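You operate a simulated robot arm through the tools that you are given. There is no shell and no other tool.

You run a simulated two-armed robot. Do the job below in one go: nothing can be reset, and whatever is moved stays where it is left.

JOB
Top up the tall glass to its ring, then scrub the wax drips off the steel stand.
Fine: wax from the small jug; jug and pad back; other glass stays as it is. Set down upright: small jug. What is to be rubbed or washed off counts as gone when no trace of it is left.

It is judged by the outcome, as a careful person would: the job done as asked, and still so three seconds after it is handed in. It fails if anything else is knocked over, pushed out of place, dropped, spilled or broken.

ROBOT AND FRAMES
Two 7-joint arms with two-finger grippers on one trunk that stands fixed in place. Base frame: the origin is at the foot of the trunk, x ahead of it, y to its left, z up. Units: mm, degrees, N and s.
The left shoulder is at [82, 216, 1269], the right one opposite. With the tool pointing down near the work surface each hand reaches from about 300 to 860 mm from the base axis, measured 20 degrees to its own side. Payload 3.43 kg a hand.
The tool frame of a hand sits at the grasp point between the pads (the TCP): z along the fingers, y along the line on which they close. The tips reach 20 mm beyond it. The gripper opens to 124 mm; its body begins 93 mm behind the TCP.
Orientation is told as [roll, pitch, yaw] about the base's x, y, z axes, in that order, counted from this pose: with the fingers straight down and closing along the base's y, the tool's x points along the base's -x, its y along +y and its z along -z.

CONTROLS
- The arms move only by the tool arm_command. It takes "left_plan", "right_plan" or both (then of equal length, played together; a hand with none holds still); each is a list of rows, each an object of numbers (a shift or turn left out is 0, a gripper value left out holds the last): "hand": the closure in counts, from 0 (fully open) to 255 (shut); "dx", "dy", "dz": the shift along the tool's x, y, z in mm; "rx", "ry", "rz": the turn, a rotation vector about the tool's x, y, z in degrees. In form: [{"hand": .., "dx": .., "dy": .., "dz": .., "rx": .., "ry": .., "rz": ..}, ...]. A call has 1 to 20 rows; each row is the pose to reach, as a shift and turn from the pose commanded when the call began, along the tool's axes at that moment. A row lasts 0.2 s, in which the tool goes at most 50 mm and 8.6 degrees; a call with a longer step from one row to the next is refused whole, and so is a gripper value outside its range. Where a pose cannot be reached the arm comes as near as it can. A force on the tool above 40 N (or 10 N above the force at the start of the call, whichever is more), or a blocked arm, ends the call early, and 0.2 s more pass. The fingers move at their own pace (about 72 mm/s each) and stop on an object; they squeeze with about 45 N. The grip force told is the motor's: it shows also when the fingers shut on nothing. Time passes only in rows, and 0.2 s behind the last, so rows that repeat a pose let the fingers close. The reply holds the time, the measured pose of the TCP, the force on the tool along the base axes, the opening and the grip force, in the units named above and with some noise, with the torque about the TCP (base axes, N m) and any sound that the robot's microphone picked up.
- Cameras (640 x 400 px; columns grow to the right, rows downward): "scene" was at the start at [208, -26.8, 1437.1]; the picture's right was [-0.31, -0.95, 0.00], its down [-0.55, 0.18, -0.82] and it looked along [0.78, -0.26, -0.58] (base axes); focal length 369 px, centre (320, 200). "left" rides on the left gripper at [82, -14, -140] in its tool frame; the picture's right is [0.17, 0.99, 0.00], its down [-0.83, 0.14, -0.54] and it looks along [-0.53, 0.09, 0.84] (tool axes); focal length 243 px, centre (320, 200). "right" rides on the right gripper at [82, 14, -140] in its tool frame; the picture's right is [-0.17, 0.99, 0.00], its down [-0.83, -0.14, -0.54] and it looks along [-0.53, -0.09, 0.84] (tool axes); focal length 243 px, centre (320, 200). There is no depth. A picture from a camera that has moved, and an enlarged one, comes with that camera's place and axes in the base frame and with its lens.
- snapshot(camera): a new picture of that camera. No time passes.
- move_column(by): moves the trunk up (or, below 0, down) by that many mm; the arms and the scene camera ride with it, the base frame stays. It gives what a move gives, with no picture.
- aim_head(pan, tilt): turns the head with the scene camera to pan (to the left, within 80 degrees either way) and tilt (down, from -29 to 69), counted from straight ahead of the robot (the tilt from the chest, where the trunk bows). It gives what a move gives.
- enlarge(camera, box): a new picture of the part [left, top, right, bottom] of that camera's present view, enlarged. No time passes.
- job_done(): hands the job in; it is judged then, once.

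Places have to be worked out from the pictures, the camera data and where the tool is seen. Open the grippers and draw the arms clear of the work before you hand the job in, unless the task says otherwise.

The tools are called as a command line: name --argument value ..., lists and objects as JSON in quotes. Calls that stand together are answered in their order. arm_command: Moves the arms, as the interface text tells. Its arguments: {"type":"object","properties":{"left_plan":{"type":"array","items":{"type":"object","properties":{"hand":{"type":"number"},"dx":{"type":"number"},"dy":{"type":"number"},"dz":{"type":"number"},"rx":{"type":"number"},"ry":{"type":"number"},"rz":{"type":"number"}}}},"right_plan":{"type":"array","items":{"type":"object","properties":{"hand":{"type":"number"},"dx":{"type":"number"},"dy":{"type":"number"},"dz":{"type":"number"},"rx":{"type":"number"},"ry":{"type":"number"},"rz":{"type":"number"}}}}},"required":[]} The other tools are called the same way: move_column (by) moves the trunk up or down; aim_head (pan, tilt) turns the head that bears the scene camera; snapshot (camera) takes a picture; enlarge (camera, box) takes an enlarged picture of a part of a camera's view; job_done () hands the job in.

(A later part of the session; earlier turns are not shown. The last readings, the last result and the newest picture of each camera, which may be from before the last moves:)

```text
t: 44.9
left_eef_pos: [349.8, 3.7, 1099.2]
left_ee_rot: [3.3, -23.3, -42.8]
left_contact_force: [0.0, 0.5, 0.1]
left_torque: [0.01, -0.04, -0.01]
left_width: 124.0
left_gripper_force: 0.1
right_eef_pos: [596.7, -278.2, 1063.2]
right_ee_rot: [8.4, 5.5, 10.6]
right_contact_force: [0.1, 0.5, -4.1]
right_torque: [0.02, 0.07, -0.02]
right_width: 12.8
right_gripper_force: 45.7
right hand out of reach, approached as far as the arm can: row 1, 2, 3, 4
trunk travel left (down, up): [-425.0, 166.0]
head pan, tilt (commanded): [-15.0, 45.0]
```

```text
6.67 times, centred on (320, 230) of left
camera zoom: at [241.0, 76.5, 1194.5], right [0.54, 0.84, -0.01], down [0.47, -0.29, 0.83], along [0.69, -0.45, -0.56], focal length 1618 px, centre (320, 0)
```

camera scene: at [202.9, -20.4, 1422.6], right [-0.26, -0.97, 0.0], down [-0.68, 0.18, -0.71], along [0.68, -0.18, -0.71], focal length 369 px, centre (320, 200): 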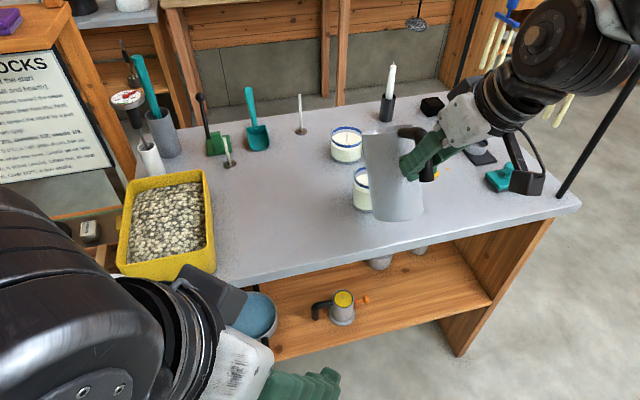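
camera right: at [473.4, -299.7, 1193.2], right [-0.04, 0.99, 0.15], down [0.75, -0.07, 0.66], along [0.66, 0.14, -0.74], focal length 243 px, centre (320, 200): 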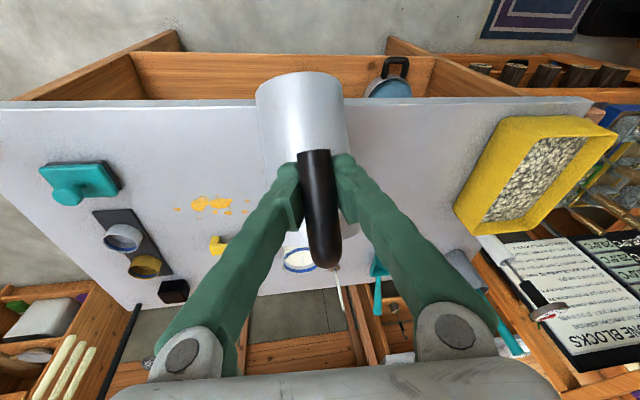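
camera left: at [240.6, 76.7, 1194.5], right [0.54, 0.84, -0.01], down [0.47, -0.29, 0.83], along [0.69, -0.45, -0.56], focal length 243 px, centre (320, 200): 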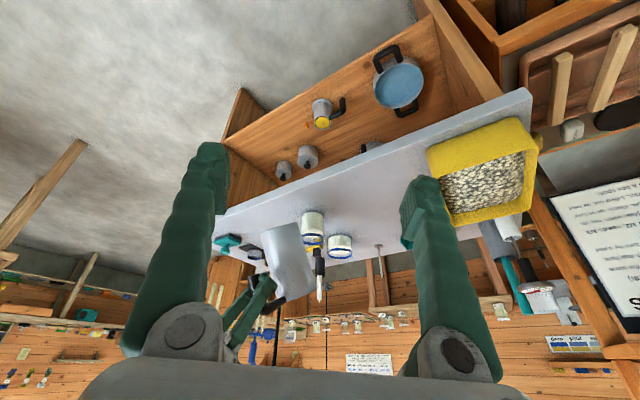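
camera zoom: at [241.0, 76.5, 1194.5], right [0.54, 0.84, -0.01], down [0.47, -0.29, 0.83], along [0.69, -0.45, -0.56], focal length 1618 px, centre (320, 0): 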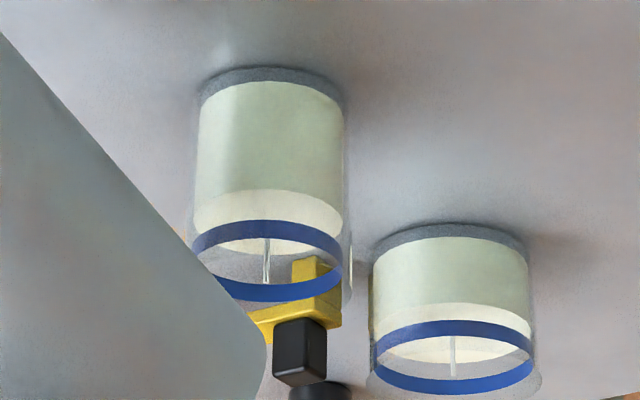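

The arm has hit a joint limit here (8 mm off target); the lip is still over the glass and nothing has flowed. I untilt 20°, then raise the trunk so the hand works lower relative to the shoulder.

arm_command --right_plan '[{"rx": 0.4, "ry": -5, "rz": -0.7}, {"rx": 0.8, "ry": -10, "rz": -1.4}, {"rx": 1.2, "ry": -15, "rz": -2}, {"rx": 1.6, "ry": -19.75, "rz": -2.7}, {"rx": 1.6, "ry": -19.75, "rz": -2.7}]'

move_column --by 60

snapshot --camera "scene"

```text
t: 46.1
left_eef_pos: [350.6, 4.5, 1099.0]
left_ee_rot: [3.3, -23.2, -42.8]
left_contact_force: [-0.5, -0.4, 0.3]
left_torque: [-0.02, 0.01, 0.01]
left_width: 124.0
left_gripper_force: 0.1
right_eef_pos: [596.9, -277.7, 1061.3]
right_ee_rot: [6.7, -14.3, 10.7]
right_contact_force: [0.5, -1.0, -4.7]
right_torque: [-0.02, 0.17, 0.01]
right_width: 12.2
right_gripper_force: 45.1
trunk travel left (down, up): [-425.0, 166.0]
head pan, tilt (commanded): [-15.0, 45.0]
```

```text
t: 47.1
left_eef_pos: [349.7, 4.0, 1158.5]
left_ee_rot: [3.3, -23.2, -42.8]
left_contact_force: [-0.4, -0.4, -0.5]
left_torque: [0.03, 0.01, 0.02]
left_width: 124.2
left_gripper_force: 0.0
right_eef_pos: [596.2, -276.5, 1121.4]
right_ee_rot: [6.8, -14.2, 10.8]
right_contact_force: [0.4, 0.4, -5.1]
right_torque: [-0.03, 0.17, -0.03]
right_width: 12.2
right_gripper_force: 44.5
trunk travel left (down, up): [-485.0, 106.0]
head pan, tilt (commanded): [-15.0, 45.0]
```

```text
taken
camera scene: at [181.0, -20.2, 1489.0], right [-0.26, -0.97, 0.0], down [-0.68, 0.18, -0.71], along [0.68, -0.18, -0.71], focal length 369 px, centre (320, 200)
```

scene: 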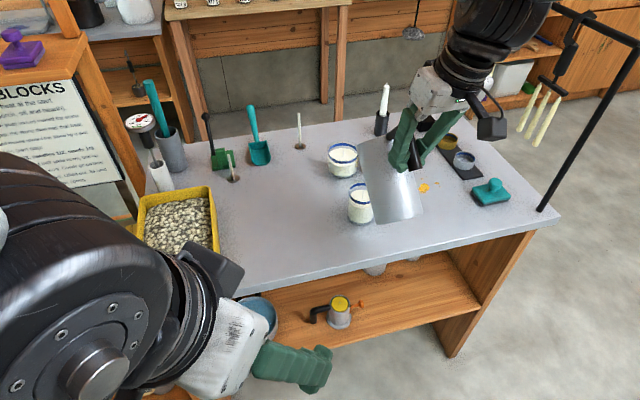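

Steady. I raise the trunk 50 mm more, then bring the hand back down over the glass.

move_column --by 50

arm_command --right_plan '[{"dx": -1, "dz": 14}, {"dx": -2, "dz": 36}, {"dx": -3, "dz": 60}, {"dx": -4, "dz": 80}, {"dx": -5, "dz": 92}, {"dx": -5, "dz": 92}]'

snapshot --camera "scene"

```text
t: 48.0
left_eef_pos: [346.7, 4.7, 1240.5]
left_ee_rot: [7.4, -27.3, -44.3]
left_contact_force: [0.5, 0.2, 0.1]
left_torque: [-0.01, 0.02, 0.01]
left_width: 124.3
left_gripper_force: 0.0
right_eef_pos: [595.4, -278.3, 1171.6]
right_ee_rot: [6.7, -14.1, 10.7]
right_contact_force: [0.6, 0.1, -4.5]
right_torque: [-0.03, 0.15, 0.0]
right_width: 12.1
right_gripper_force: 44.9
trunk travel left (down, up): [-535.0, 56.0]
head pan, tilt (commanded): [-15.0, 45.0]
```

```text
t: 49.4
left_eef_pos: [346.1, 3.2, 1241.8]
left_ee_rot: [7.5, -27.4, -44.2]
left_contact_force: [0.0, 0.0, 0.7]
left_torque: [0.01, 0.02, -0.02]
left_width: 124.1
left_gripper_force: 0.0
right_eef_pos: [620.1, -261.9, 1086.0]
right_ee_rot: [6.7, -14.3, 10.7]
right_contact_force: [-0.1, -0.1, -3.8]
right_torque: [-0.02, 0.13, 0.01]
right_width: 12.3
right_gripper_force: 44.7
trunk travel left (down, up): [-535.0, 56.0]
head pan, tilt (commanded): [-15.0, 45.0]
```

```text
taken
camera scene: at [147.0, -20.4, 1549.3], right [-0.26, -0.97, 0.0], down [-0.68, 0.18, -0.71], along [0.68, -0.18, -0.71], focal length 369 px, centre (320, 200)
```

scene: 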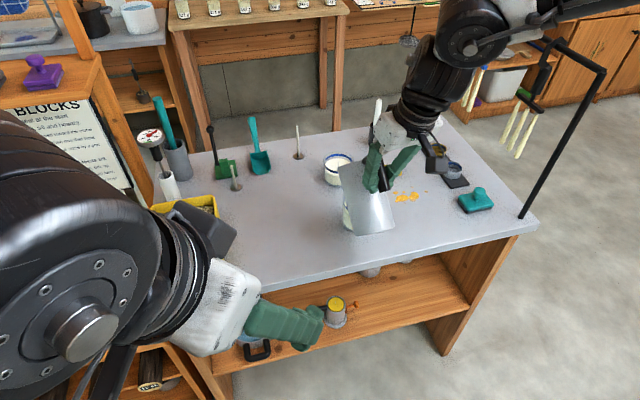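

Moving along the tilted tool axis took the jug 25 mm forward; at 46° nothing flows. I bring the lip back over the glass and tilt to 60°.

arm_command --right_plan '[{"dx": 10, "dy": -3, "dz": 4, "rx": -0.2, "ry": 2.5, "rz": 0.3}, {"dx": 22, "dy": -6, "dz": 10, "rx": -0.5, "ry": 6, "rz": 0.8}, {"dx": 30, "dy": -8.2, "dz": 16, "rx": -0.8, "ry": 10, "rz": 1.4}, {"dx": 33.6, "dy": -9.2, "dz": 20.1, "rx": -1.1, "ry": 13.8, "rz": 1.9}, {"dx": 33.6, "dy": -9.2, "dz": 20.1, "rx": -1.1, "ry": 13.8, "rz": 1.9}]'

enlarge --camera "scene" --box '[310, 140, 430, 250]'

snapshot --camera "left"

```text
t: 50.6
left_eef_pos: [344.4, 4.9, 1242.2]
left_ee_rot: [7.5, -27.4, -44.4]
left_contact_force: [-0.3, -0.2, 0.1]
left_torque: [-0.01, -0.01, 0.01]
left_width: 124.4
left_gripper_force: 0.1
right_eef_pos: [594.4, -273.7, 1055.8]
right_ee_rot: [7.8, -0.3, 10.5]
right_contact_force: [0.4, -0.5, -4.3]
right_torque: [-0.01, 0.05, 0.01]
right_width: 12.3
right_gripper_force: 44.9
trunk travel left (down, up): [-535.0, 56.0]
head pan, tilt (commanded): [-15.0, 45.0]
```

```text
3.64 times, centred on (370, 195) of scene
camera zoom: at [146.5, -20.4, 1549.3], right [-0.26, -0.97, 0.0], down [-0.68, 0.18, -0.71], along [0.68, -0.18, -0.71], focal length 1343 px, centre (138, 218)
```

zoom: 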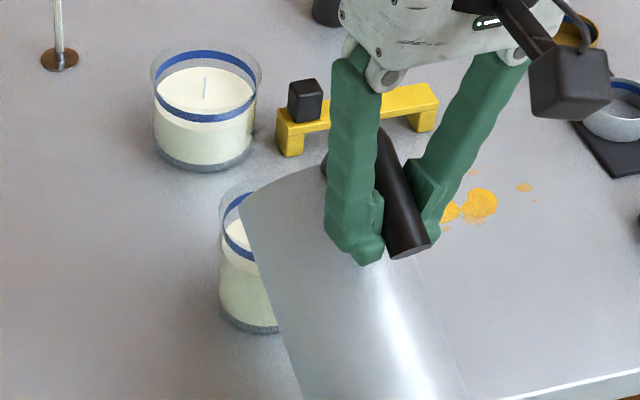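

```text
taken
camera left: at [227.3, 76.4, 1326.2], right [0.54, 0.84, 0.04], down [0.39, -0.29, 0.87], along [0.75, -0.45, -0.49], focal length 243 px, centre (320, 200)
```

left: 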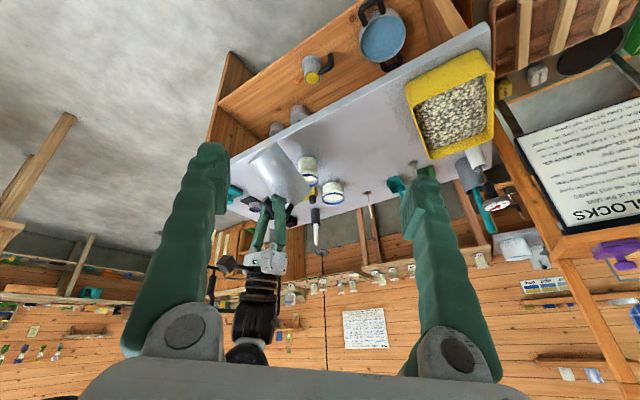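

The pose is reached exactly now. I lower the left hand so its camera views the glass from a flatter angle.

arm_command --left_plan '[{"dx": 7.5, "dy": 3, "dz": 30}, {"dx": 15, "dy": 6, "dz": 61}, {"dx": 22, "dy": 9, "dz": 92}, {"dx": 29.8, "dy": 12, "dz": 122}]'

snapshot --camera "left"

```text
t: 51.6
left_eef_pos: [366.9, -26.6, 1124.5]
left_ee_rot: [7.4, -27.8, -44.0]
left_contact_force: [0.4, -0.6, 0.8]
left_torque: [0.04, 0.06, 0.02]
left_width: 124.0
left_gripper_force: 0.1
left hand out of reach, approached as far as the arm can: row 2, 3, 4
right_eef_pos: [594.4, -276.4, 1055.8]
right_ee_rot: [7.9, -0.3, 10.5]
right_contact_force: [-0.4, -1.9, -4.7]
right_torque: [0.11, 0.03, -0.03]
right_width: 11.9
right_gripper_force: 44.7
trunk travel left (down, up): [-535.0, 56.0]
head pan, tilt (commanded): [-15.0, 45.0]
```

```text
taken
camera left: at [247.6, 44.9, 1208.3], right [0.53, 0.85, 0.03], down [0.39, -0.28, 0.88], along [0.75, -0.45, -0.48], focal length 243 px, centre (320, 200)
```

left: 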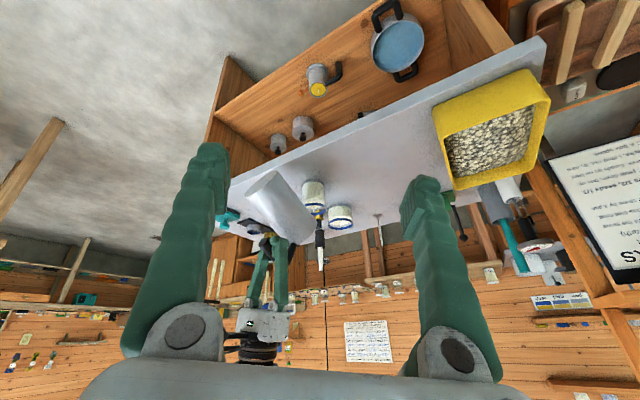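

Good view of glass and jug. I go on to 66° with the lip held over the near part of the glass.

arm_command --right_plan '[{"dx": -3.5, "dy": 0.3, "dz": -3.1, "rx": -0.17, "ry": 2, "rz": 0.27}, {"dx": -7, "dy": 0.5, "dz": -6.3, "rx": -0.33, "ry": 4, "rz": 0.54}, {"dx": -10.4, "dy": 0.8, "dz": -9.4, "rx": -0.5, "ry": 5.9, "rz": 0.8}, {"dx": -10.4, "dy": 0.8, "dz": -9.4, "rx": -0.5, "ry": 5.9, "rz": 0.8}, {"dx": -10.4, "dy": 0.8, "dz": -9.4, "rx": -0.5, "ry": 5.9, "rz": 0.8}]'

enlarge --camera "scene" --box '[320, 150, 420, 240]'

enlarge --camera "left" --box '[280, 160, 360, 240]'

```text
t: 52.8
left_eef_pos: [366.9, -25.5, 1122.8]
left_ee_rot: [7.0, -27.5, -43.8]
left_contact_force: [-0.3, -0.2, -0.6]
left_torque: [0.03, -0.04, 0.01]
left_width: 124.0
left_gripper_force: 0.0
right_eef_pos: [583.9, -288.3, 1071.1]
right_ee_rot: [8.3, 5.4, 10.4]
right_contact_force: [-0.3, 0.3, -3.8]
right_torque: [0.02, -0.01, 0.0]
right_width: 12.0
right_gripper_force: 44.9
right hand out of reach, approached as far as the arm can: row 1, 2, 3, 4, 5
trunk travel left (down, up): [-535.0, 56.0]
head pan, tilt (commanded): [-15.0, 45.0]
```

```text
4.44 times, centred on (370, 195) of scene
camera zoom: at [147.6, -21.8, 1549.1], right [-0.26, -0.97, 0.0], down [-0.68, 0.18, -0.71], along [0.68, -0.18, -0.71], focal length 1642 px, centre (98, 222)
```

zoom: 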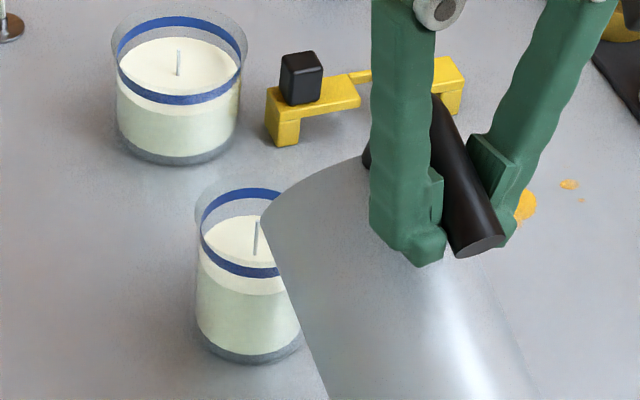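

```text
5.00 times, centred on (320, 200) of left
camera zoom: at [248.6, 46.8, 1206.9], right [0.53, 0.85, 0.03], down [0.4, -0.28, 0.87], along [0.75, -0.45, -0.49], focal length 1213 px, centre (320, 200)
```

zoom: 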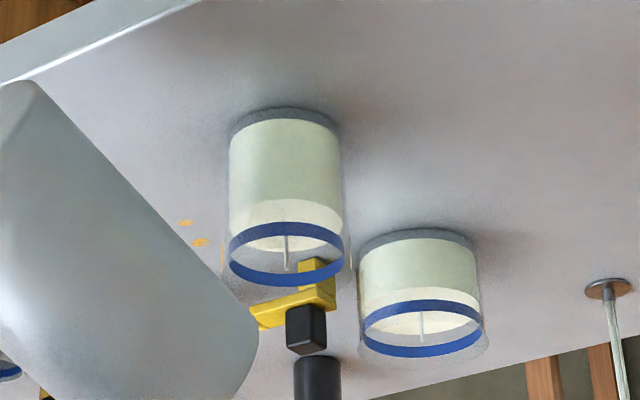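

The arm can't follow past about 66° here (the hand would have to point back at the robot), and nothing has flowed. I'll untilt, set the jug back in its place and regrasp the handle with the fingers nearly level, which buys 20° of tilt.

arm_command --right_plan '[{"dx": 1, "dy": 1.5, "dz": -10, "rx": 0.6, "ry": -7.6, "rz": -1}, {"dx": 3, "dy": 4.5, "dz": -30, "rx": 1.2, "ry": -15.1, "rz": -2.1}, {"dx": 5, "dy": 7.5, "dz": -52, "rx": 1.8, "ry": -22.7, "rz": -3.1}, {"dx": 7, "dy": 10.5, "dz": -74, "rx": 2.5, "ry": -30.3, "rz": -4.1}, {"dx": 9, "dy": 13.5, "dz": -95, "rx": 3.1, "ry": -37.8, "rz": -5.2}, {"dx": 10.8, "dy": 16.5, "dz": -113, "rx": 3.7, "ry": -45.4, "rz": -6.2}, {"dx": 10.8, "dy": 16.5, "dz": -113, "rx": 3.7, "ry": -45.4, "rz": -6.2}]'

snapshot --camera "scene"

enlarge --camera "left" --box '[280, 160, 360, 240]'

```text
t: 54.4
left_eef_pos: [367.9, -22.8, 1121.5]
left_ee_rot: [7.1, -27.6, -43.8]
left_contact_force: [-0.4, -0.3, -0.1]
left_torque: [0.01, 0.02, 0.01]
left_width: 124.1
left_gripper_force: 0.1
right_eef_pos: [584.6, -285.3, 1186.3]
right_ee_rot: [4.1, -40.2, 11.9]
right_contact_force: [-0.5, -0.2, -4.3]
right_torque: [-0.01, 0.3, -0.03]
right_width: 12.1
right_gripper_force: 44.8
trunk travel left (down, up): [-535.0, 56.0]
head pan, tilt (commanded): [-15.0, 45.0]
```

```text
taken
camera scene: at [147.7, -20.5, 1549.1], right [-0.26, -0.97, 0.0], down [-0.68, 0.18, -0.71], along [0.68, -0.18, -0.71], focal length 369 px, centre (320, 200)
```

scene: 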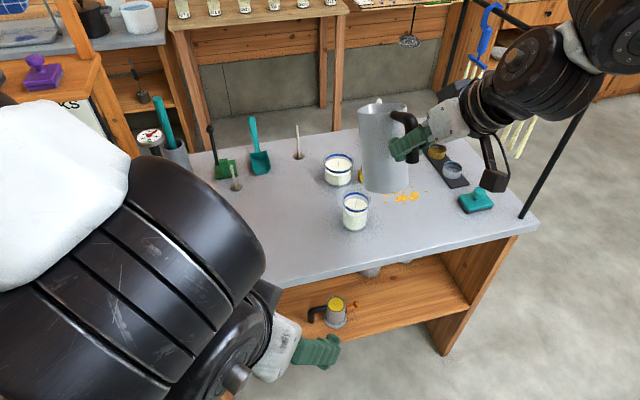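

```text
5.00 times, centred on (320, 200) of left
camera zoom: at [249.3, 48.8, 1206.3], right [0.53, 0.85, 0.03], down [0.4, -0.28, 0.87], along [0.75, -0.45, -0.49], focal length 1213 px, centre (320, 200)
```

zoom: 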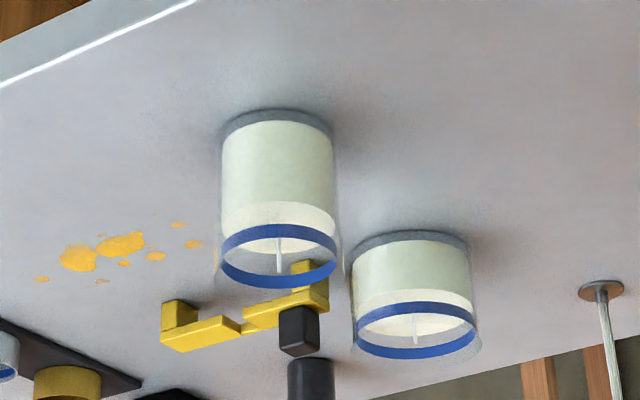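

Level unchanged and no spill. I lower the trunk back to its start height; the hand rides down to about z 1076 with the jug still clear of the glasses.

move_column --by -110

snapshot --camera "scene"

```text
t: 55.8
left_eef_pos: [368.6, -23.6, 1006.7]
left_ee_rot: [7.7, -27.0, -43.6]
left_contact_force: [-0.5, -0.3, -0.7]
left_torque: [-0.03, 0.0, -0.01]
left_width: 123.8
left_gripper_force: 0.1
right_eef_pos: [583.7, -285.0, 1077.0]
right_ee_rot: [3.8, -40.2, 11.9]
right_contact_force: [-0.1, -1.0, -5.3]
right_torque: [-0.01, 0.27, 0.02]
right_width: 12.5
right_gripper_force: 44.7
trunk travel left (down, up): [-425.0, 166.0]
head pan, tilt (commanded): [-15.0, 45.0]
```

```text
taken
camera scene: at [202.8, -20.3, 1422.6], right [-0.26, -0.97, 0.0], down [-0.68, 0.18, -0.71], along [0.68, -0.18, -0.71], focal length 369 px, centre (320, 200)
```

scene: 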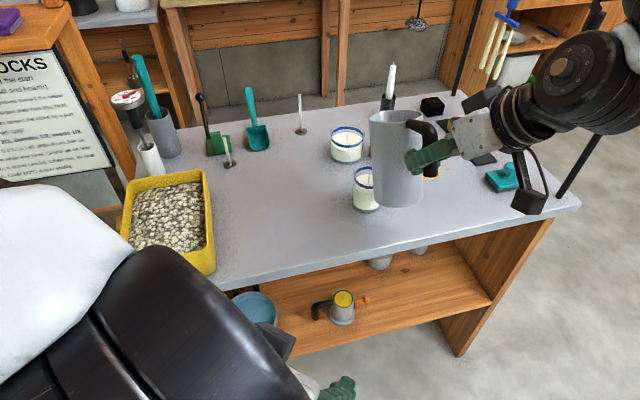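

I level the jug again with a small raise, then carry it back to above its own spot at (658, −103).

arm_command --right_plan '[{"dx": -5, "dy": 0.4, "dz": -6, "rx": -2.9, "ry": -4.8, "rz": -3.4}, {"dx": -10, "dy": 0.8, "dz": -12, "rx": -5.9, "ry": -9.6, "rz": -6.8}, {"dx": -15, "dy": 1.1, "dz": -18, "rx": -8.8, "ry": -14.3, "rz": -10.2}, {"dx": -19.4, "dy": 1.5, "dz": -22.9, "rx": -11.75, "ry": -19.1, "rz": -13.6}, {"dx": -26, "dy": 15, "dz": -15, "rx": -11.75, "ry": -19.1, "rz": -13.6}, {"dx": -36, "dy": 37, "dz": -1, "rx": -11.75, "ry": -19.1, "rz": -13.6}, {"dx": -47, "dy": 61, "dz": 13, "rx": -11.75, "ry": -19.1, "rz": -13.6}, {"dx": -58, "dy": 85, "dz": 27.5, "rx": -11.75, "ry": -19.1, "rz": -13.6}, {"dx": -69, "dy": 108, "dz": 42, "rx": -11.75, "ry": -19.1, "rz": -13.6}, {"dx": -80, "dy": 131, "dz": 56, "rx": -11.75, "ry": -19.1, "rz": -13.6}, {"dx": -88, "dy": 149, "dz": 66, "rx": -11.75, "ry": -19.1, "rz": -13.6}, {"dx": -92.6, "dy": 158.4, "dz": 71.9, "rx": -11.75, "ry": -19.1, "rz": -13.6}, {"dx": -92.6, "dy": 158.4, "dz": 71.9, "rx": -11.75, "ry": -19.1, "rz": -13.6}]'

snapshot --camera "scene"

enlarge --camera "scene" --box '[200, 80, 420, 240]'

```text
t: 58.6
left_eef_pos: [370.0, -21.9, 1008.0]
left_ee_rot: [7.9, -27.0, -43.7]
left_contact_force: [0.5, 0.6, 0.1]
left_torque: [0.05, -0.02, 0.02]
left_width: 124.2
left_gripper_force: 0.0
right_eef_pos: [658.2, -102.6, 1089.1]
right_ee_rot: [0.2, -60.0, 31.9]
right_contact_force: [-0.4, 0.4, -4.2]
right_torque: [-0.12, 0.3, 0.02]
right_width: 12.0
right_gripper_force: 44.6
trunk travel left (down, up): [-425.0, 166.0]
head pan, tilt (commanded): [-15.0, 45.0]
```

```text
taken
camera scene: at [203.4, -20.3, 1422.5], right [-0.26, -0.97, 0.0], down [-0.68, 0.18, -0.71], along [0.68, -0.18, -0.71], focal length 369 px, centre (320, 200)
```

scene: 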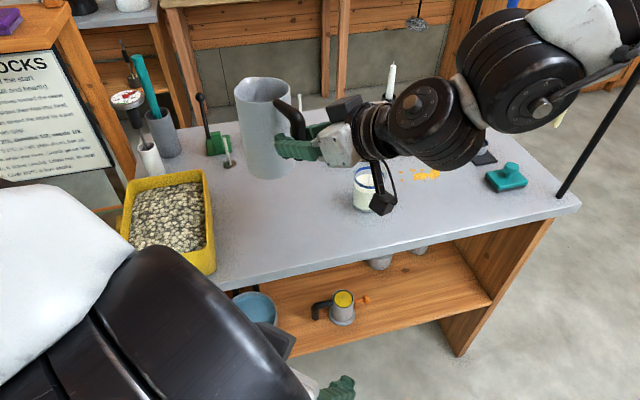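

```text
2.50 times, centred on (310, 160) of scene
camera zoom: at [203.4, -20.3, 1422.5], right [-0.26, -0.97, 0.0], down [-0.68, 0.18, -0.71], along [0.68, -0.18, -0.71], focal length 923 px, centre (345, 300)
```

zoom: 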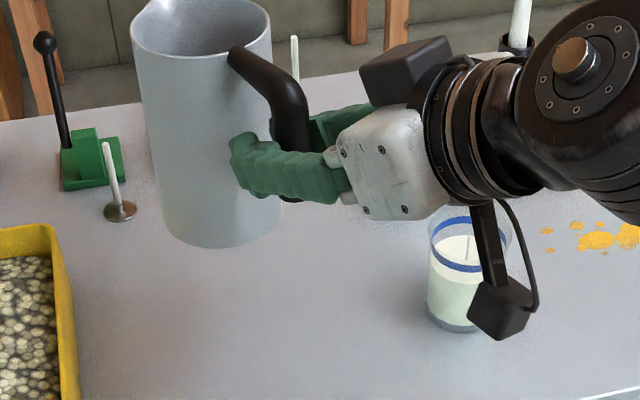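

Exactly above its spot. I lower the jug straight down to just above the table (about 4 mm short).

arm_command --right_plan '[{"dx": 19, "dz": 11}, {"dx": 41, "dz": 23.5}, {"dx": 63, "dz": 36}, {"dx": 84, "dz": 48.5}, {"dx": 102, "dz": 59}, {"dx": 112, "dz": 64.7}, {"dx": 114, "dz": 65.8}]'

enlarge --camera "scene" --box '[200, 100, 420, 260]'

```text
t: 60.2
left_eef_pos: [370.4, -21.6, 1007.2]
left_ee_rot: [7.9, -27.1, -43.7]
left_contact_force: [-0.5, -0.7, -0.5]
left_torque: [0.01, -0.01, 0.02]
left_width: 124.0
left_gripper_force: 0.1
right_eef_pos: [658.2, -103.0, 957.0]
right_ee_rot: [0.1, -59.9, 32.1]
right_contact_force: [0.1, -1.0, -4.2]
right_torque: [-0.12, 0.32, -0.02]
right_width: 12.0
right_gripper_force: 44.8
trunk travel left (down, up): [-425.0, 166.0]
head pan, tilt (commanded): [-15.0, 45.0]
```

```text
2.50 times, centred on (310, 180) of scene
camera zoom: at [203.4, -20.5, 1422.5], right [-0.26, -0.97, 0.0], down [-0.68, 0.18, -0.71], along [0.68, -0.18, -0.71], focal length 923 px, centre (345, 250)
```

zoom: 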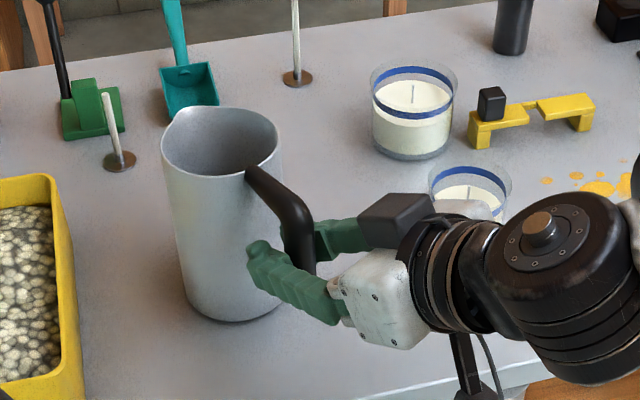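

Still hanging free (−4.2 N). I lower 3 mm more in 1 mm steps and read the force.

arm_command --right_plan '[{"dx": 0.9, "dz": 0.5}, {"dx": 1.7, "dz": 1}, {"dx": 2.6, "dz": 1.5}, {"dx": 2.6, "dz": 1.5}]'

```text
t: 61.2
left_eef_pos: [369.4, -21.1, 1007.5]
left_ee_rot: [7.9, -27.2, -43.6]
left_contact_force: [0.3, -0.1, -0.4]
left_torque: [-0.02, -0.02, 0.03]
left_width: 124.2
left_gripper_force: 0.2
right_eef_pos: [658.2, -103.0, 955.9]
right_ee_rot: [0.2, -60.0, 32.0]
right_contact_force: [-0.1, -0.2, 5.3]
right_torque: [0.3, -0.87, -0.03]
right_width: 11.8
right_gripper_force: 45.1
trunk travel left (down, up): [-425.0, 166.0]
head pan, tilt (commanded): [-15.0, 45.0]
```

The jug has touched down (5 N, front edge first). I open the fingers part-way to let it settle, and check.

arm_command --right_plan '[{"hand": 220}, {"hand": 180}, {"hand": 130}, {"hand": 130}]'

enlarge --camera "scene" --box '[200, 100, 420, 260]'

snapshot --camera "right"

```text
t: 62.2
left_eef_pos: [368.6, -22.4, 1008.6]
left_ee_rot: [7.8, -27.1, -43.7]
left_contact_force: [-0.1, 0.6, 0.1]
left_torque: [0.0, 0.05, 0.03]
left_width: 124.3
left_gripper_force: 0.1
right_eef_pos: [657.0, -103.5, 955.8]
right_ee_rot: [0.1, -60.0, 32.0]
right_contact_force: [-0.1, -0.4, 0.2]
right_torque: [-0.02, 0.02, -0.04]
right_width: 61.0
right_gripper_force: 0.1
trunk travel left (down, up): [-425.0, 166.0]
head pan, tilt (commanded): [-15.0, 45.0]
```

```text
2.50 times, centred on (310, 180) of scene
camera zoom: at [202.9, -20.3, 1422.6], right [-0.26, -0.97, 0.0], down [-0.68, 0.18, -0.71], along [0.68, -0.18, -0.71], focal length 923 px, centre (345, 250)
```

zoom: 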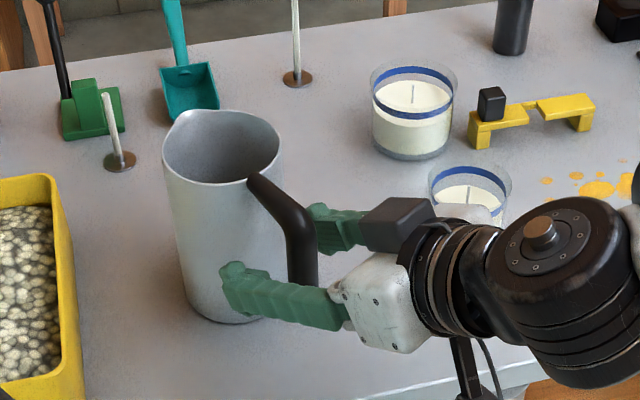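

```text
taken
camera right: at [512.5, -177.4, 953.8], right [-0.45, 0.88, 0.14], down [0.03, -0.15, 0.99], along [0.89, 0.45, 0.04], focal length 243 px, centre (320, 200)
```

right: 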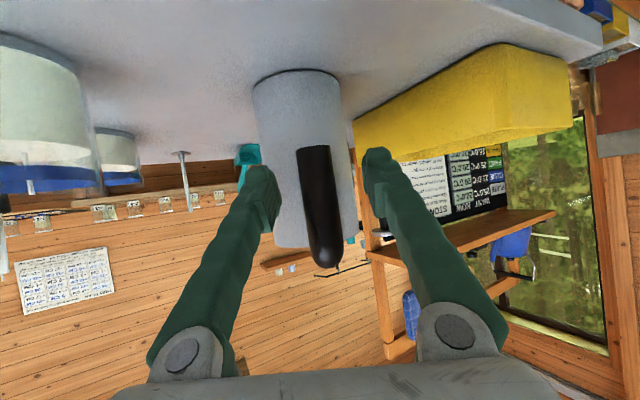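

The jug stands upright in its place. With the fingers around the bar I swing the hand down by 20° about the grasp point, to a nearly level approach.

arm_command --right_plan '[{"ry": -5}, {"ry": -10}, {"ry": -15}, {"ry": -20}, {"ry": -20}]'

snapshot --camera "right"

enlarge --camera "scene" --box '[200, 100, 420, 260]'

```text
t: 63.4
left_eef_pos: [368.5, -23.2, 1009.0]
left_ee_rot: [7.9, -27.1, -43.8]
left_contact_force: [0.5, 0.2, 0.3]
left_torque: [0.03, 0.02, -0.02]
left_width: 123.9
left_gripper_force: 0.1
right_eef_pos: [658.1, -107.7, 958.5]
right_ee_rot: [0.5, -79.8, 31.9]
right_contact_force: [0.1, 0.6, -0.3]
right_torque: [-0.04, -0.01, 0.0]
right_width: 60.8
right_gripper_force: 0.0
right hand out of reach, approached as far as the arm can: row 4, 5
trunk travel left (down, up): [-425.0, 166.0]
head pan, tilt (commanded): [-15.0, 45.0]
```

```text
taken
camera right: at [522.4, -176.7, 902.0], right [-0.5, 0.85, 0.16], down [-0.25, -0.32, 0.91], along [0.83, 0.42, 0.37], focal length 243 px, centre (320, 200)
```

right: 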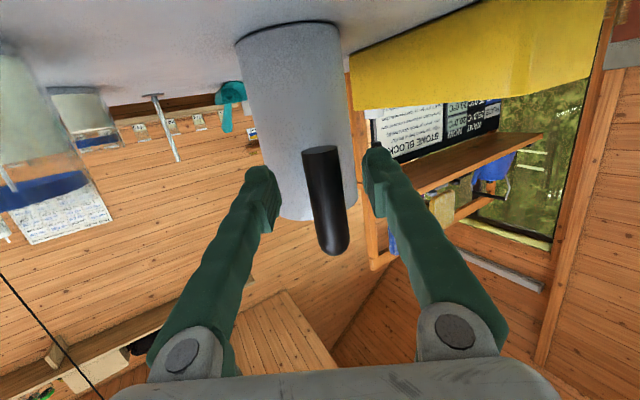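

```text
2.50 times, centred on (310, 180) of scene
camera zoom: at [202.7, -20.5, 1422.6], right [-0.26, -0.97, 0.0], down [-0.68, 0.18, -0.71], along [0.68, -0.18, -0.71], focal length 923 px, centre (345, 250)
```

zoom: 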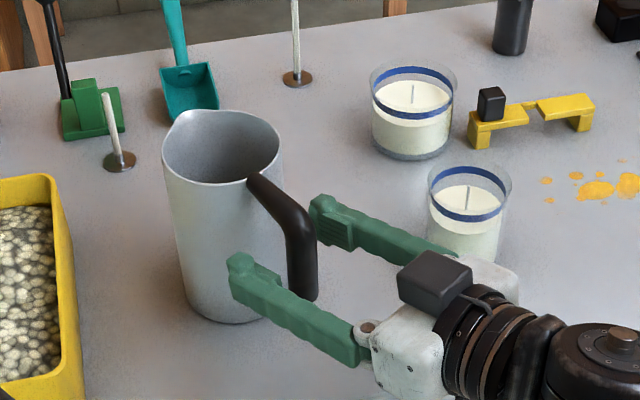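

The last 5° hit a joint limit and moved the hand 4 mm aside. I ease the pitch back by 3° and recentre 4 mm, then close on the bar.

arm_command --right_plan '[{"ry": 1.5, "dy": 2}, {"ry": 3, "dy": 3.8}, {"ry": 3, "dy": 3.8}]'

snapshot --camera "right"

```text
t: 64.2
left_eef_pos: [369.4, -22.9, 1008.2]
left_ee_rot: [7.9, -27.1, -43.8]
left_contact_force: [0.2, -0.5, 0.9]
left_torque: [0.0, 0.01, -0.02]
left_width: 124.2
left_gripper_force: 0.1
right_eef_pos: [656.7, -102.8, 957.9]
right_ee_rot: [0.4, -77.1, 31.9]
right_contact_force: [-0.4, -0.5, -0.3]
right_torque: [0.01, 0.04, 0.02]
right_width: 60.6
right_gripper_force: 0.1
trunk travel left (down, up): [-425.0, 166.0]
head pan, tilt (commanded): [-15.0, 45.0]
```

```text
taken
camera right: at [517.8, -173.9, 909.7], right [-0.49, 0.85, 0.16], down [-0.21, -0.3, 0.93], along [0.84, 0.42, 0.33], focal length 243 px, centre (320, 200)
```

right: 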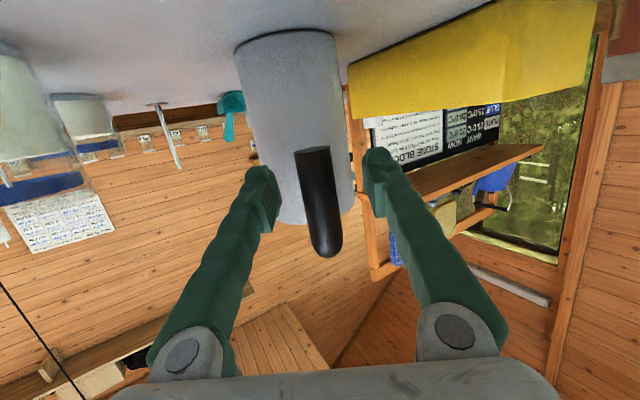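

Pitch −77°, centred. I close the gripper on the bar.

arm_command --right_plan '[{"hand": 255}, {"hand": 255}, {"hand": 255}, {"hand": 255}, {"hand": 255}]'

enlarge --camera "scene" --box '[200, 100, 420, 260]'

```text
t: 65.4
left_eef_pos: [369.9, -22.9, 1007.4]
left_ee_rot: [8.0, -27.1, -43.6]
left_contact_force: [0.8, -0.3, -0.8]
left_torque: [0.0, 0.02, -0.01]
left_width: 124.1
left_gripper_force: 0.0
right_eef_pos: [657.2, -102.7, 958.6]
right_ee_rot: [0.2, -77.0, 31.8]
right_contact_force: [1.0, 0.3, 0.5]
right_torque: [0.03, -0.03, -0.01]
right_width: 9.8
right_gripper_force: 43.5
trunk travel left (down, up): [-425.0, 166.0]
head pan, tilt (commanded): [-15.0, 45.0]
```

```text
2.50 times, centred on (310, 180) of scene
camera zoom: at [203.1, -20.3, 1422.5], right [-0.26, -0.97, 0.0], down [-0.68, 0.18, -0.71], along [0.68, -0.18, -0.71], focal length 923 px, centre (345, 250)
```

zoom: 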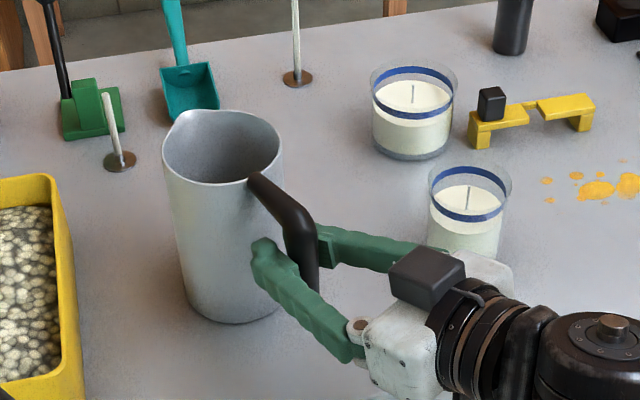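

Gripped. I lift 15 mm and check that it hangs without slipping.

arm_command --right_plan '[{"dx": -4, "dz": -1}, {"dx": -9, "dz": -2.1}, {"dx": -14.6, "dz": -3.4}, {"dx": -14.6, "dz": -3.4}, {"dx": -14.6, "dz": -3.4}]'

enlarge --camera "scene" --box '[200, 100, 420, 260]'

snapshot --camera "right"

```text
t: 66.6
left_eef_pos: [369.4, -22.2, 1008.0]
left_ee_rot: [7.9, -27.1, -43.7]
left_contact_force: [1.2, 0.5, -0.9]
left_torque: [-0.01, -0.01, 0.0]
left_width: 124.3
left_gripper_force: 0.0
right_eef_pos: [656.2, -103.3, 973.8]
right_ee_rot: [0.4, -76.9, 31.8]
right_contact_force: [0.0, 0.1, -4.4]
right_torque: [-0.15, 0.33, -0.03]
right_width: 9.7
right_gripper_force: 43.0
trunk travel left (down, up): [-425.0, 166.0]
head pan, tilt (commanded): [-15.0, 45.0]
```

```text
2.50 times, centred on (310, 180) of scene
camera zoom: at [203.5, -20.4, 1422.5], right [-0.26, -0.97, 0.0], down [-0.68, 0.18, -0.71], along [0.68, -0.18, -0.71], focal length 923 px, centre (345, 250)
```

zoom: 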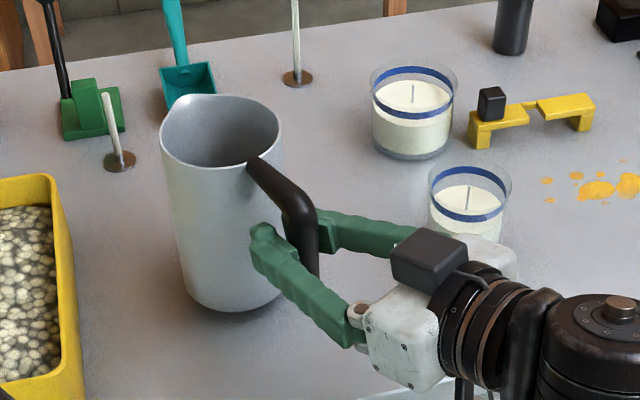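

```text
taken
camera right: at [517.7, -174.2, 924.6], right [-0.49, 0.85, 0.16], down [-0.21, -0.3, 0.93], along [0.84, 0.42, 0.33], focal length 243 px, centre (320, 200)
```

right: 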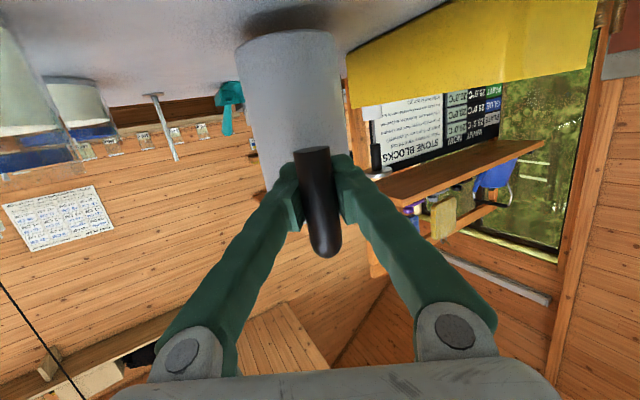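

The jug hangs steady at the new pitch. I lift it to z ≈ 1110 and tilt it 25° on the way (no flow possible yet).

arm_command --right_plan '[{"dx": -15, "dz": -3.5}, {"dx": -35, "dz": -8}, {"dx": -56, "dz": -13}, {"dx": -77, "dz": -17.8, "rx": -0.3, "ry": 6.1, "rz": 1.2}, {"dx": -97, "dz": -22.4, "rx": -0.6, "ry": 12.2, "rz": 2.5}, {"dx": -116, "dz": -26.8, "rx": -0.9, "ry": 18.4, "rz": 3.7}, {"dx": -128, "dz": -29.6, "rx": -1.15, "ry": 24.5, "rz": 5}, {"dx": -132.5, "dz": -30.6, "rx": -1.15, "ry": 24.5, "rz": 5}, {"dx": -132.5, "dz": -30.6, "rx": -1.15, "ry": 24.5, "rz": 5}]'

snapshot --camera "scene"

```text
t: 68.6
left_eef_pos: [370.3, -22.8, 1007.5]
left_ee_rot: [8.0, -27.1, -43.7]
left_contact_force: [1.1, 0.7, 0.9]
left_torque: [-0.02, 0.03, -0.02]
left_width: 124.1
left_gripper_force: 0.0
right_eef_pos: [656.8, -104.0, 1108.8]
right_ee_rot: [8.3, -52.0, 24.5]
right_contact_force: [0.2, 0.6, -5.0]
right_torque: [-0.12, 0.24, 0.01]
right_width: 10.0
right_gripper_force: 43.4
trunk travel left (down, up): [-425.0, 166.0]
head pan, tilt (commanded): [-15.0, 45.0]
```

```text
taken
camera scene: at [203.5, -20.2, 1422.4], right [-0.26, -0.97, 0.0], down [-0.68, 0.18, -0.71], along [0.68, -0.18, -0.71], focal length 369 px, centre (320, 200)
```

scene: 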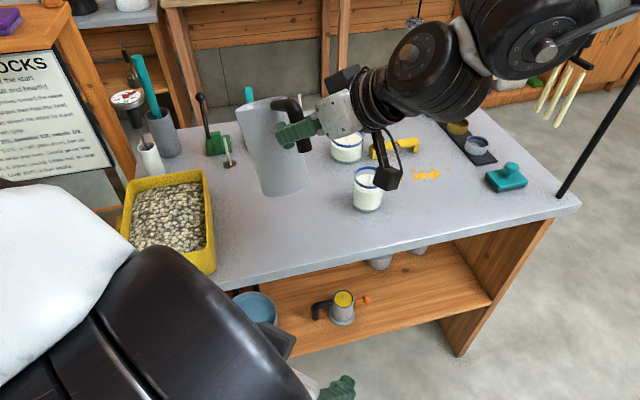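

Now I carry it at that height to in front of the tall glass, turning the hand 16° to the right.

arm_command --right_plan '[{"dx": 6, "dy": -8, "dz": -9, "rx": 0.9, "ry": -0.1, "rz": 0.7}, {"dx": 17, "dy": -23, "dz": -25, "rx": 2.6, "ry": -0.3, "rz": 2}, {"dx": 29, "dy": -40, "dz": -43, "rx": 4.4, "ry": -0.5, "rz": 3.4}, {"dx": 41, "dy": -58, "dz": -61, "rx": 6.3, "ry": -0.7, "rz": 4.9}, {"dx": 53, "dy": -75, "dz": -80, "rx": 8.2, "ry": -0.9, "rz": 6.3}, {"dx": 65, "dy": -92, "dz": -98, "rx": 10, "ry": -1.1, "rz": 7.7}, {"dx": 76, "dy": -107, "dz": -114, "rx": 11.6, "ry": -1.3, "rz": 9}, {"dx": 82.3, "dy": -115.9, "dz": -123.4, "rx": 12.6, "ry": -1.4, "rz": 9.75}, {"dx": 82.3, "dy": -115.9, "dz": -123.4, "rx": 12.6, "ry": -1.4, "rz": 9.75}]'

snapshot --camera "scene"

snapshot --camera "left"

```text
t: 70.6
left_eef_pos: [370.0, -22.0, 1007.9]
left_ee_rot: [7.9, -27.1, -43.7]
left_contact_force: [-0.7, -0.1, -0.3]
left_torque: [-0.02, -0.02, -0.01]
left_width: 124.0
left_gripper_force: 0.0
right_eef_pos: [589.7, -279.2, 1108.1]
right_ee_rot: [8.3, -52.2, 8.5]
right_contact_force: [0.0, 0.9, -4.5]
right_torque: [-0.03, 0.27, 0.01]
right_width: 9.4
right_gripper_force: 43.6
trunk travel left (down, up): [-425.0, 166.0]
head pan, tilt (commanded): [-15.0, 45.0]
```

```text
taken
camera scene: at [203.7, -20.3, 1422.4], right [-0.26, -0.97, 0.0], down [-0.68, 0.18, -0.71], along [0.68, -0.18, -0.71], focal length 369 px, centre (320, 200)
```

scene: 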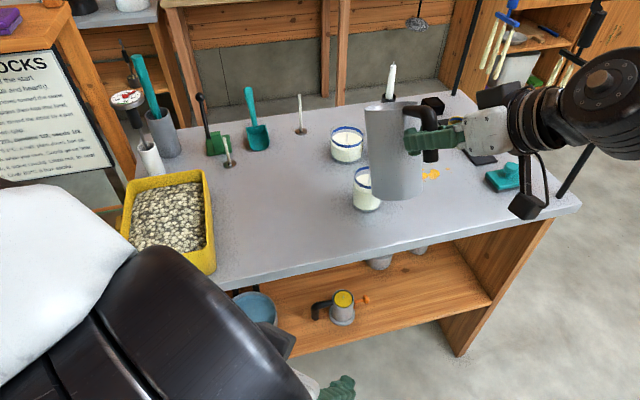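

```text
taken
camera left: at [250.6, 47.3, 1092.3], right [0.52, 0.85, 0.05], down [0.4, -0.29, 0.87], along [0.75, -0.44, -0.49], focal length 243 px, centre (320, 200)
```

left: 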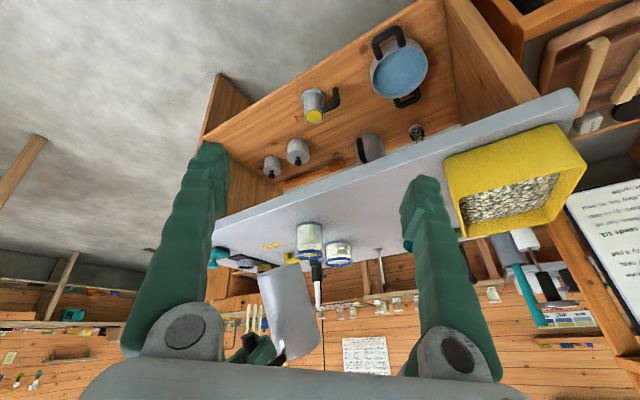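

Now I tilt on to 58° and lower so the lip comes over the near half of the glass.

arm_command --right_plan '[{"dx": 5, "dy": 0.9, "dz": 5, "rx": -0.3, "ry": 6.5, "rz": 1.4}, {"dx": 11, "dy": 1.8, "dz": 12, "rx": -0.6, "ry": 12.9, "rz": 2.7}, {"dx": 19, "dy": 2.6, "dz": 20, "rx": -1, "ry": 19.4, "rz": 4.1}, {"dx": 27, "dy": 3.5, "dz": 29, "rx": -1.3, "ry": 25.8, "rz": 5.4}, {"dx": 33.1, "dy": 4.4, "dz": 35.4, "rx": -1.6, "ry": 32.3, "rz": 6.8}, {"dx": 33.1, "dy": 4.4, "dz": 35.4, "rx": -1.6, "ry": 32.3, "rz": 6.8}]'

enlarge --camera "scene" --box '[320, 110, 440, 220]'

enlarge --camera "left" --box '[255, 200, 355, 290]'

```text
t: 72.0
left_eef_pos: [369.1, -23.6, 1009.4]
left_ee_rot: [7.9, -27.1, -43.8]
left_contact_force: [0.3, -0.3, -0.7]
left_torque: [-0.02, -0.04, 0.01]
left_width: 124.0
left_gripper_force: 0.1
right_eef_pos: [593.8, -269.7, 1061.5]
right_ee_rot: [10.9, -19.1, 7.0]
right_contact_force: [0.2, -0.8, -4.6]
right_torque: [0.01, 0.08, 0.07]
right_width: 9.8
right_gripper_force: 43.2
trunk travel left (down, up): [-425.0, 166.0]
head pan, tilt (commanded): [-15.0, 45.0]
```

```text
3.64 times, centred on (380, 165) of scene
camera zoom: at [202.9, -20.8, 1422.6], right [-0.26, -0.97, 0.0], down [-0.68, 0.18, -0.71], along [0.68, -0.18, -0.71], focal length 1343 px, centre (102, 327)
```

zoom: 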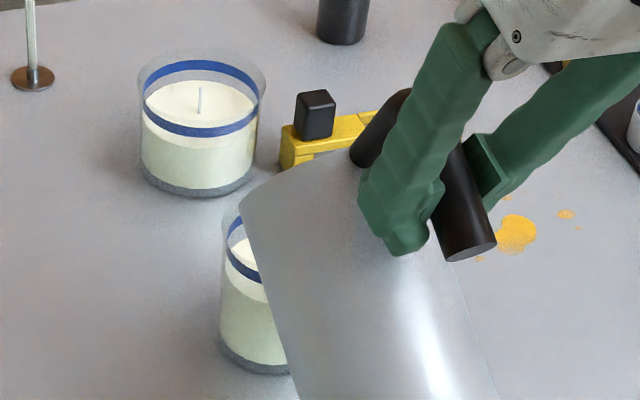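

```text
4.44 times, centred on (305, 245) of left
camera zoom: at [249.9, 47.0, 1092.5], right [0.52, 0.85, 0.05], down [0.4, -0.29, 0.87], along [0.75, -0.44, -0.49], focal length 1078 px, centre (387, 0)
```

zoom: 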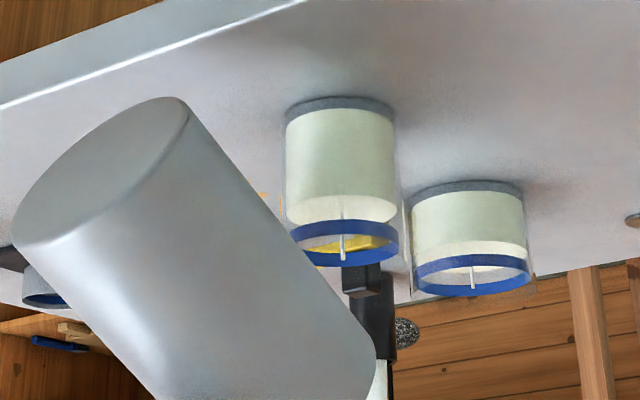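

Everything tracks the plan, and the left camera gives a clear flat view of the glass. I go on to 64°.

arm_command --right_plan '[{"dx": -4, "dy": 0.2, "dz": -0.6, "rx": -0.1, "ry": 2, "rz": 0.4}, {"dx": -8, "dy": 0.4, "dz": -1.2, "rx": -0.2, "ry": 3.9, "rz": 0.8}, {"dx": -12.1, "dy": 0.6, "dz": -1.8, "rx": -0.3, "ry": 5.9, "rz": 1.2}, {"dx": -12.1, "dy": 0.6, "dz": -1.8, "rx": -0.3, "ry": 5.9, "rz": 1.2}]'

enlarge --camera "scene" --box '[320, 110, 440, 220]'

enlarge --camera "left" --box '[275, 215, 345, 285]'

```text
t: 73.0
left_eef_pos: [369.8, -22.7, 1007.6]
left_ee_rot: [7.9, -27.1, -43.7]
left_contact_force: [0.3, -0.7, 0.2]
left_torque: [0.0, 0.03, 0.0]
left_width: 123.9
left_gripper_force: 0.0
right_eef_pos: [605.9, -267.4, 1067.0]
right_ee_rot: [11.4, -13.0, 6.8]
right_contact_force: [-0.2, -0.6, -4.3]
right_torque: [0.01, 0.01, 0.02]
right_width: 9.6
right_gripper_force: 43.3
trunk travel left (down, up): [-425.0, 166.0]
head pan, tilt (commanded): [-15.0, 45.0]
```

```text
3.64 times, centred on (380, 165) of scene
camera zoom: at [203.2, -20.7, 1422.5], right [-0.26, -0.97, 0.0], down [-0.68, 0.18, -0.71], along [0.68, -0.18, -0.71], focal length 1343 px, centre (102, 327)
```

zoom: 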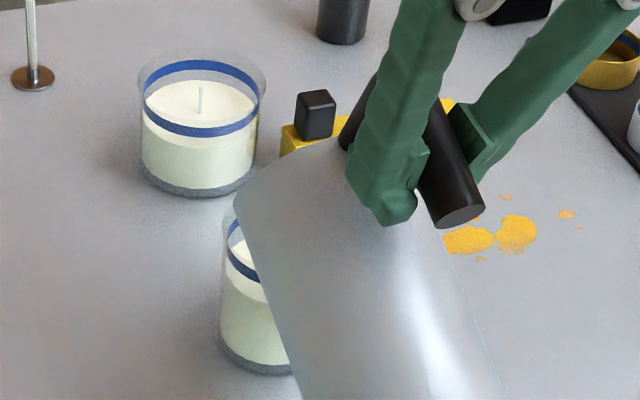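

```text
5.71 times, centred on (310, 250) of left
camera zoom: at [250.2, 47.1, 1092.4], right [0.52, 0.85, 0.05], down [0.4, -0.29, 0.87], along [0.75, -0.44, -0.49], focal length 1386 px, centre (377, -86)
```

zoom: 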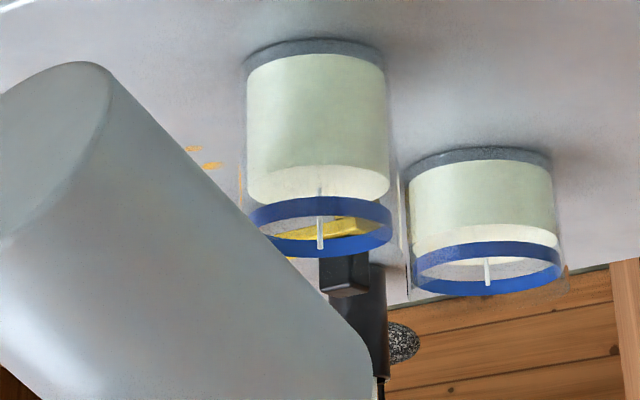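

No flow yet at 64°. I add 2°.

arm_command --right_plan '[{"dx": -2.2, "dy": 0.15, "dz": -1.2, "rx": -0.05, "ry": 0.98, "rz": 0.2}, {"dx": -4.3, "dy": 0.3, "dz": -2.5, "rx": -0.1, "ry": 1.96, "rz": 0.41}, {"dx": -4.3, "dy": 0.3, "dz": -2.5, "rx": -0.1, "ry": 1.96, "rz": 0.41}, {"dx": -4.3, "dy": 0.3, "dz": -2.5, "rx": -0.1, "ry": 1.96, "rz": 0.41}]'

enlarge --camera "left" --box '[275, 215, 345, 285]'

```text
t: 74.0
left_eef_pos: [369.6, -22.1, 1008.2]
left_ee_rot: [7.9, -27.1, -43.8]
left_contact_force: [0.3, 0.3, 0.3]
left_torque: [0.02, 0.02, -0.01]
left_width: 123.7
left_gripper_force: 0.1
right_eef_pos: [609.5, -267.5, 1069.6]
right_ee_rot: [11.3, -11.1, 6.8]
right_contact_force: [-0.1, -1.2, -4.1]
right_torque: [-0.01, -0.01, -0.03]
right_width: 9.6
right_gripper_force: 43.3
trunk travel left (down, up): [-425.0, 166.0]
head pan, tilt (commanded): [-15.0, 45.0]
```

```text
5.71 times, centred on (310, 250) of left
camera zoom: at [250.4, 47.2, 1092.3], right [0.52, 0.85, 0.05], down [0.4, -0.29, 0.87], along [0.75, -0.44, -0.49], focal length 1386 px, centre (377, -86)
```

zoom: 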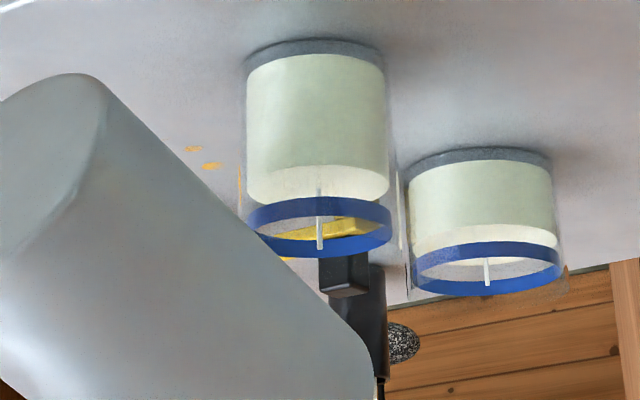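

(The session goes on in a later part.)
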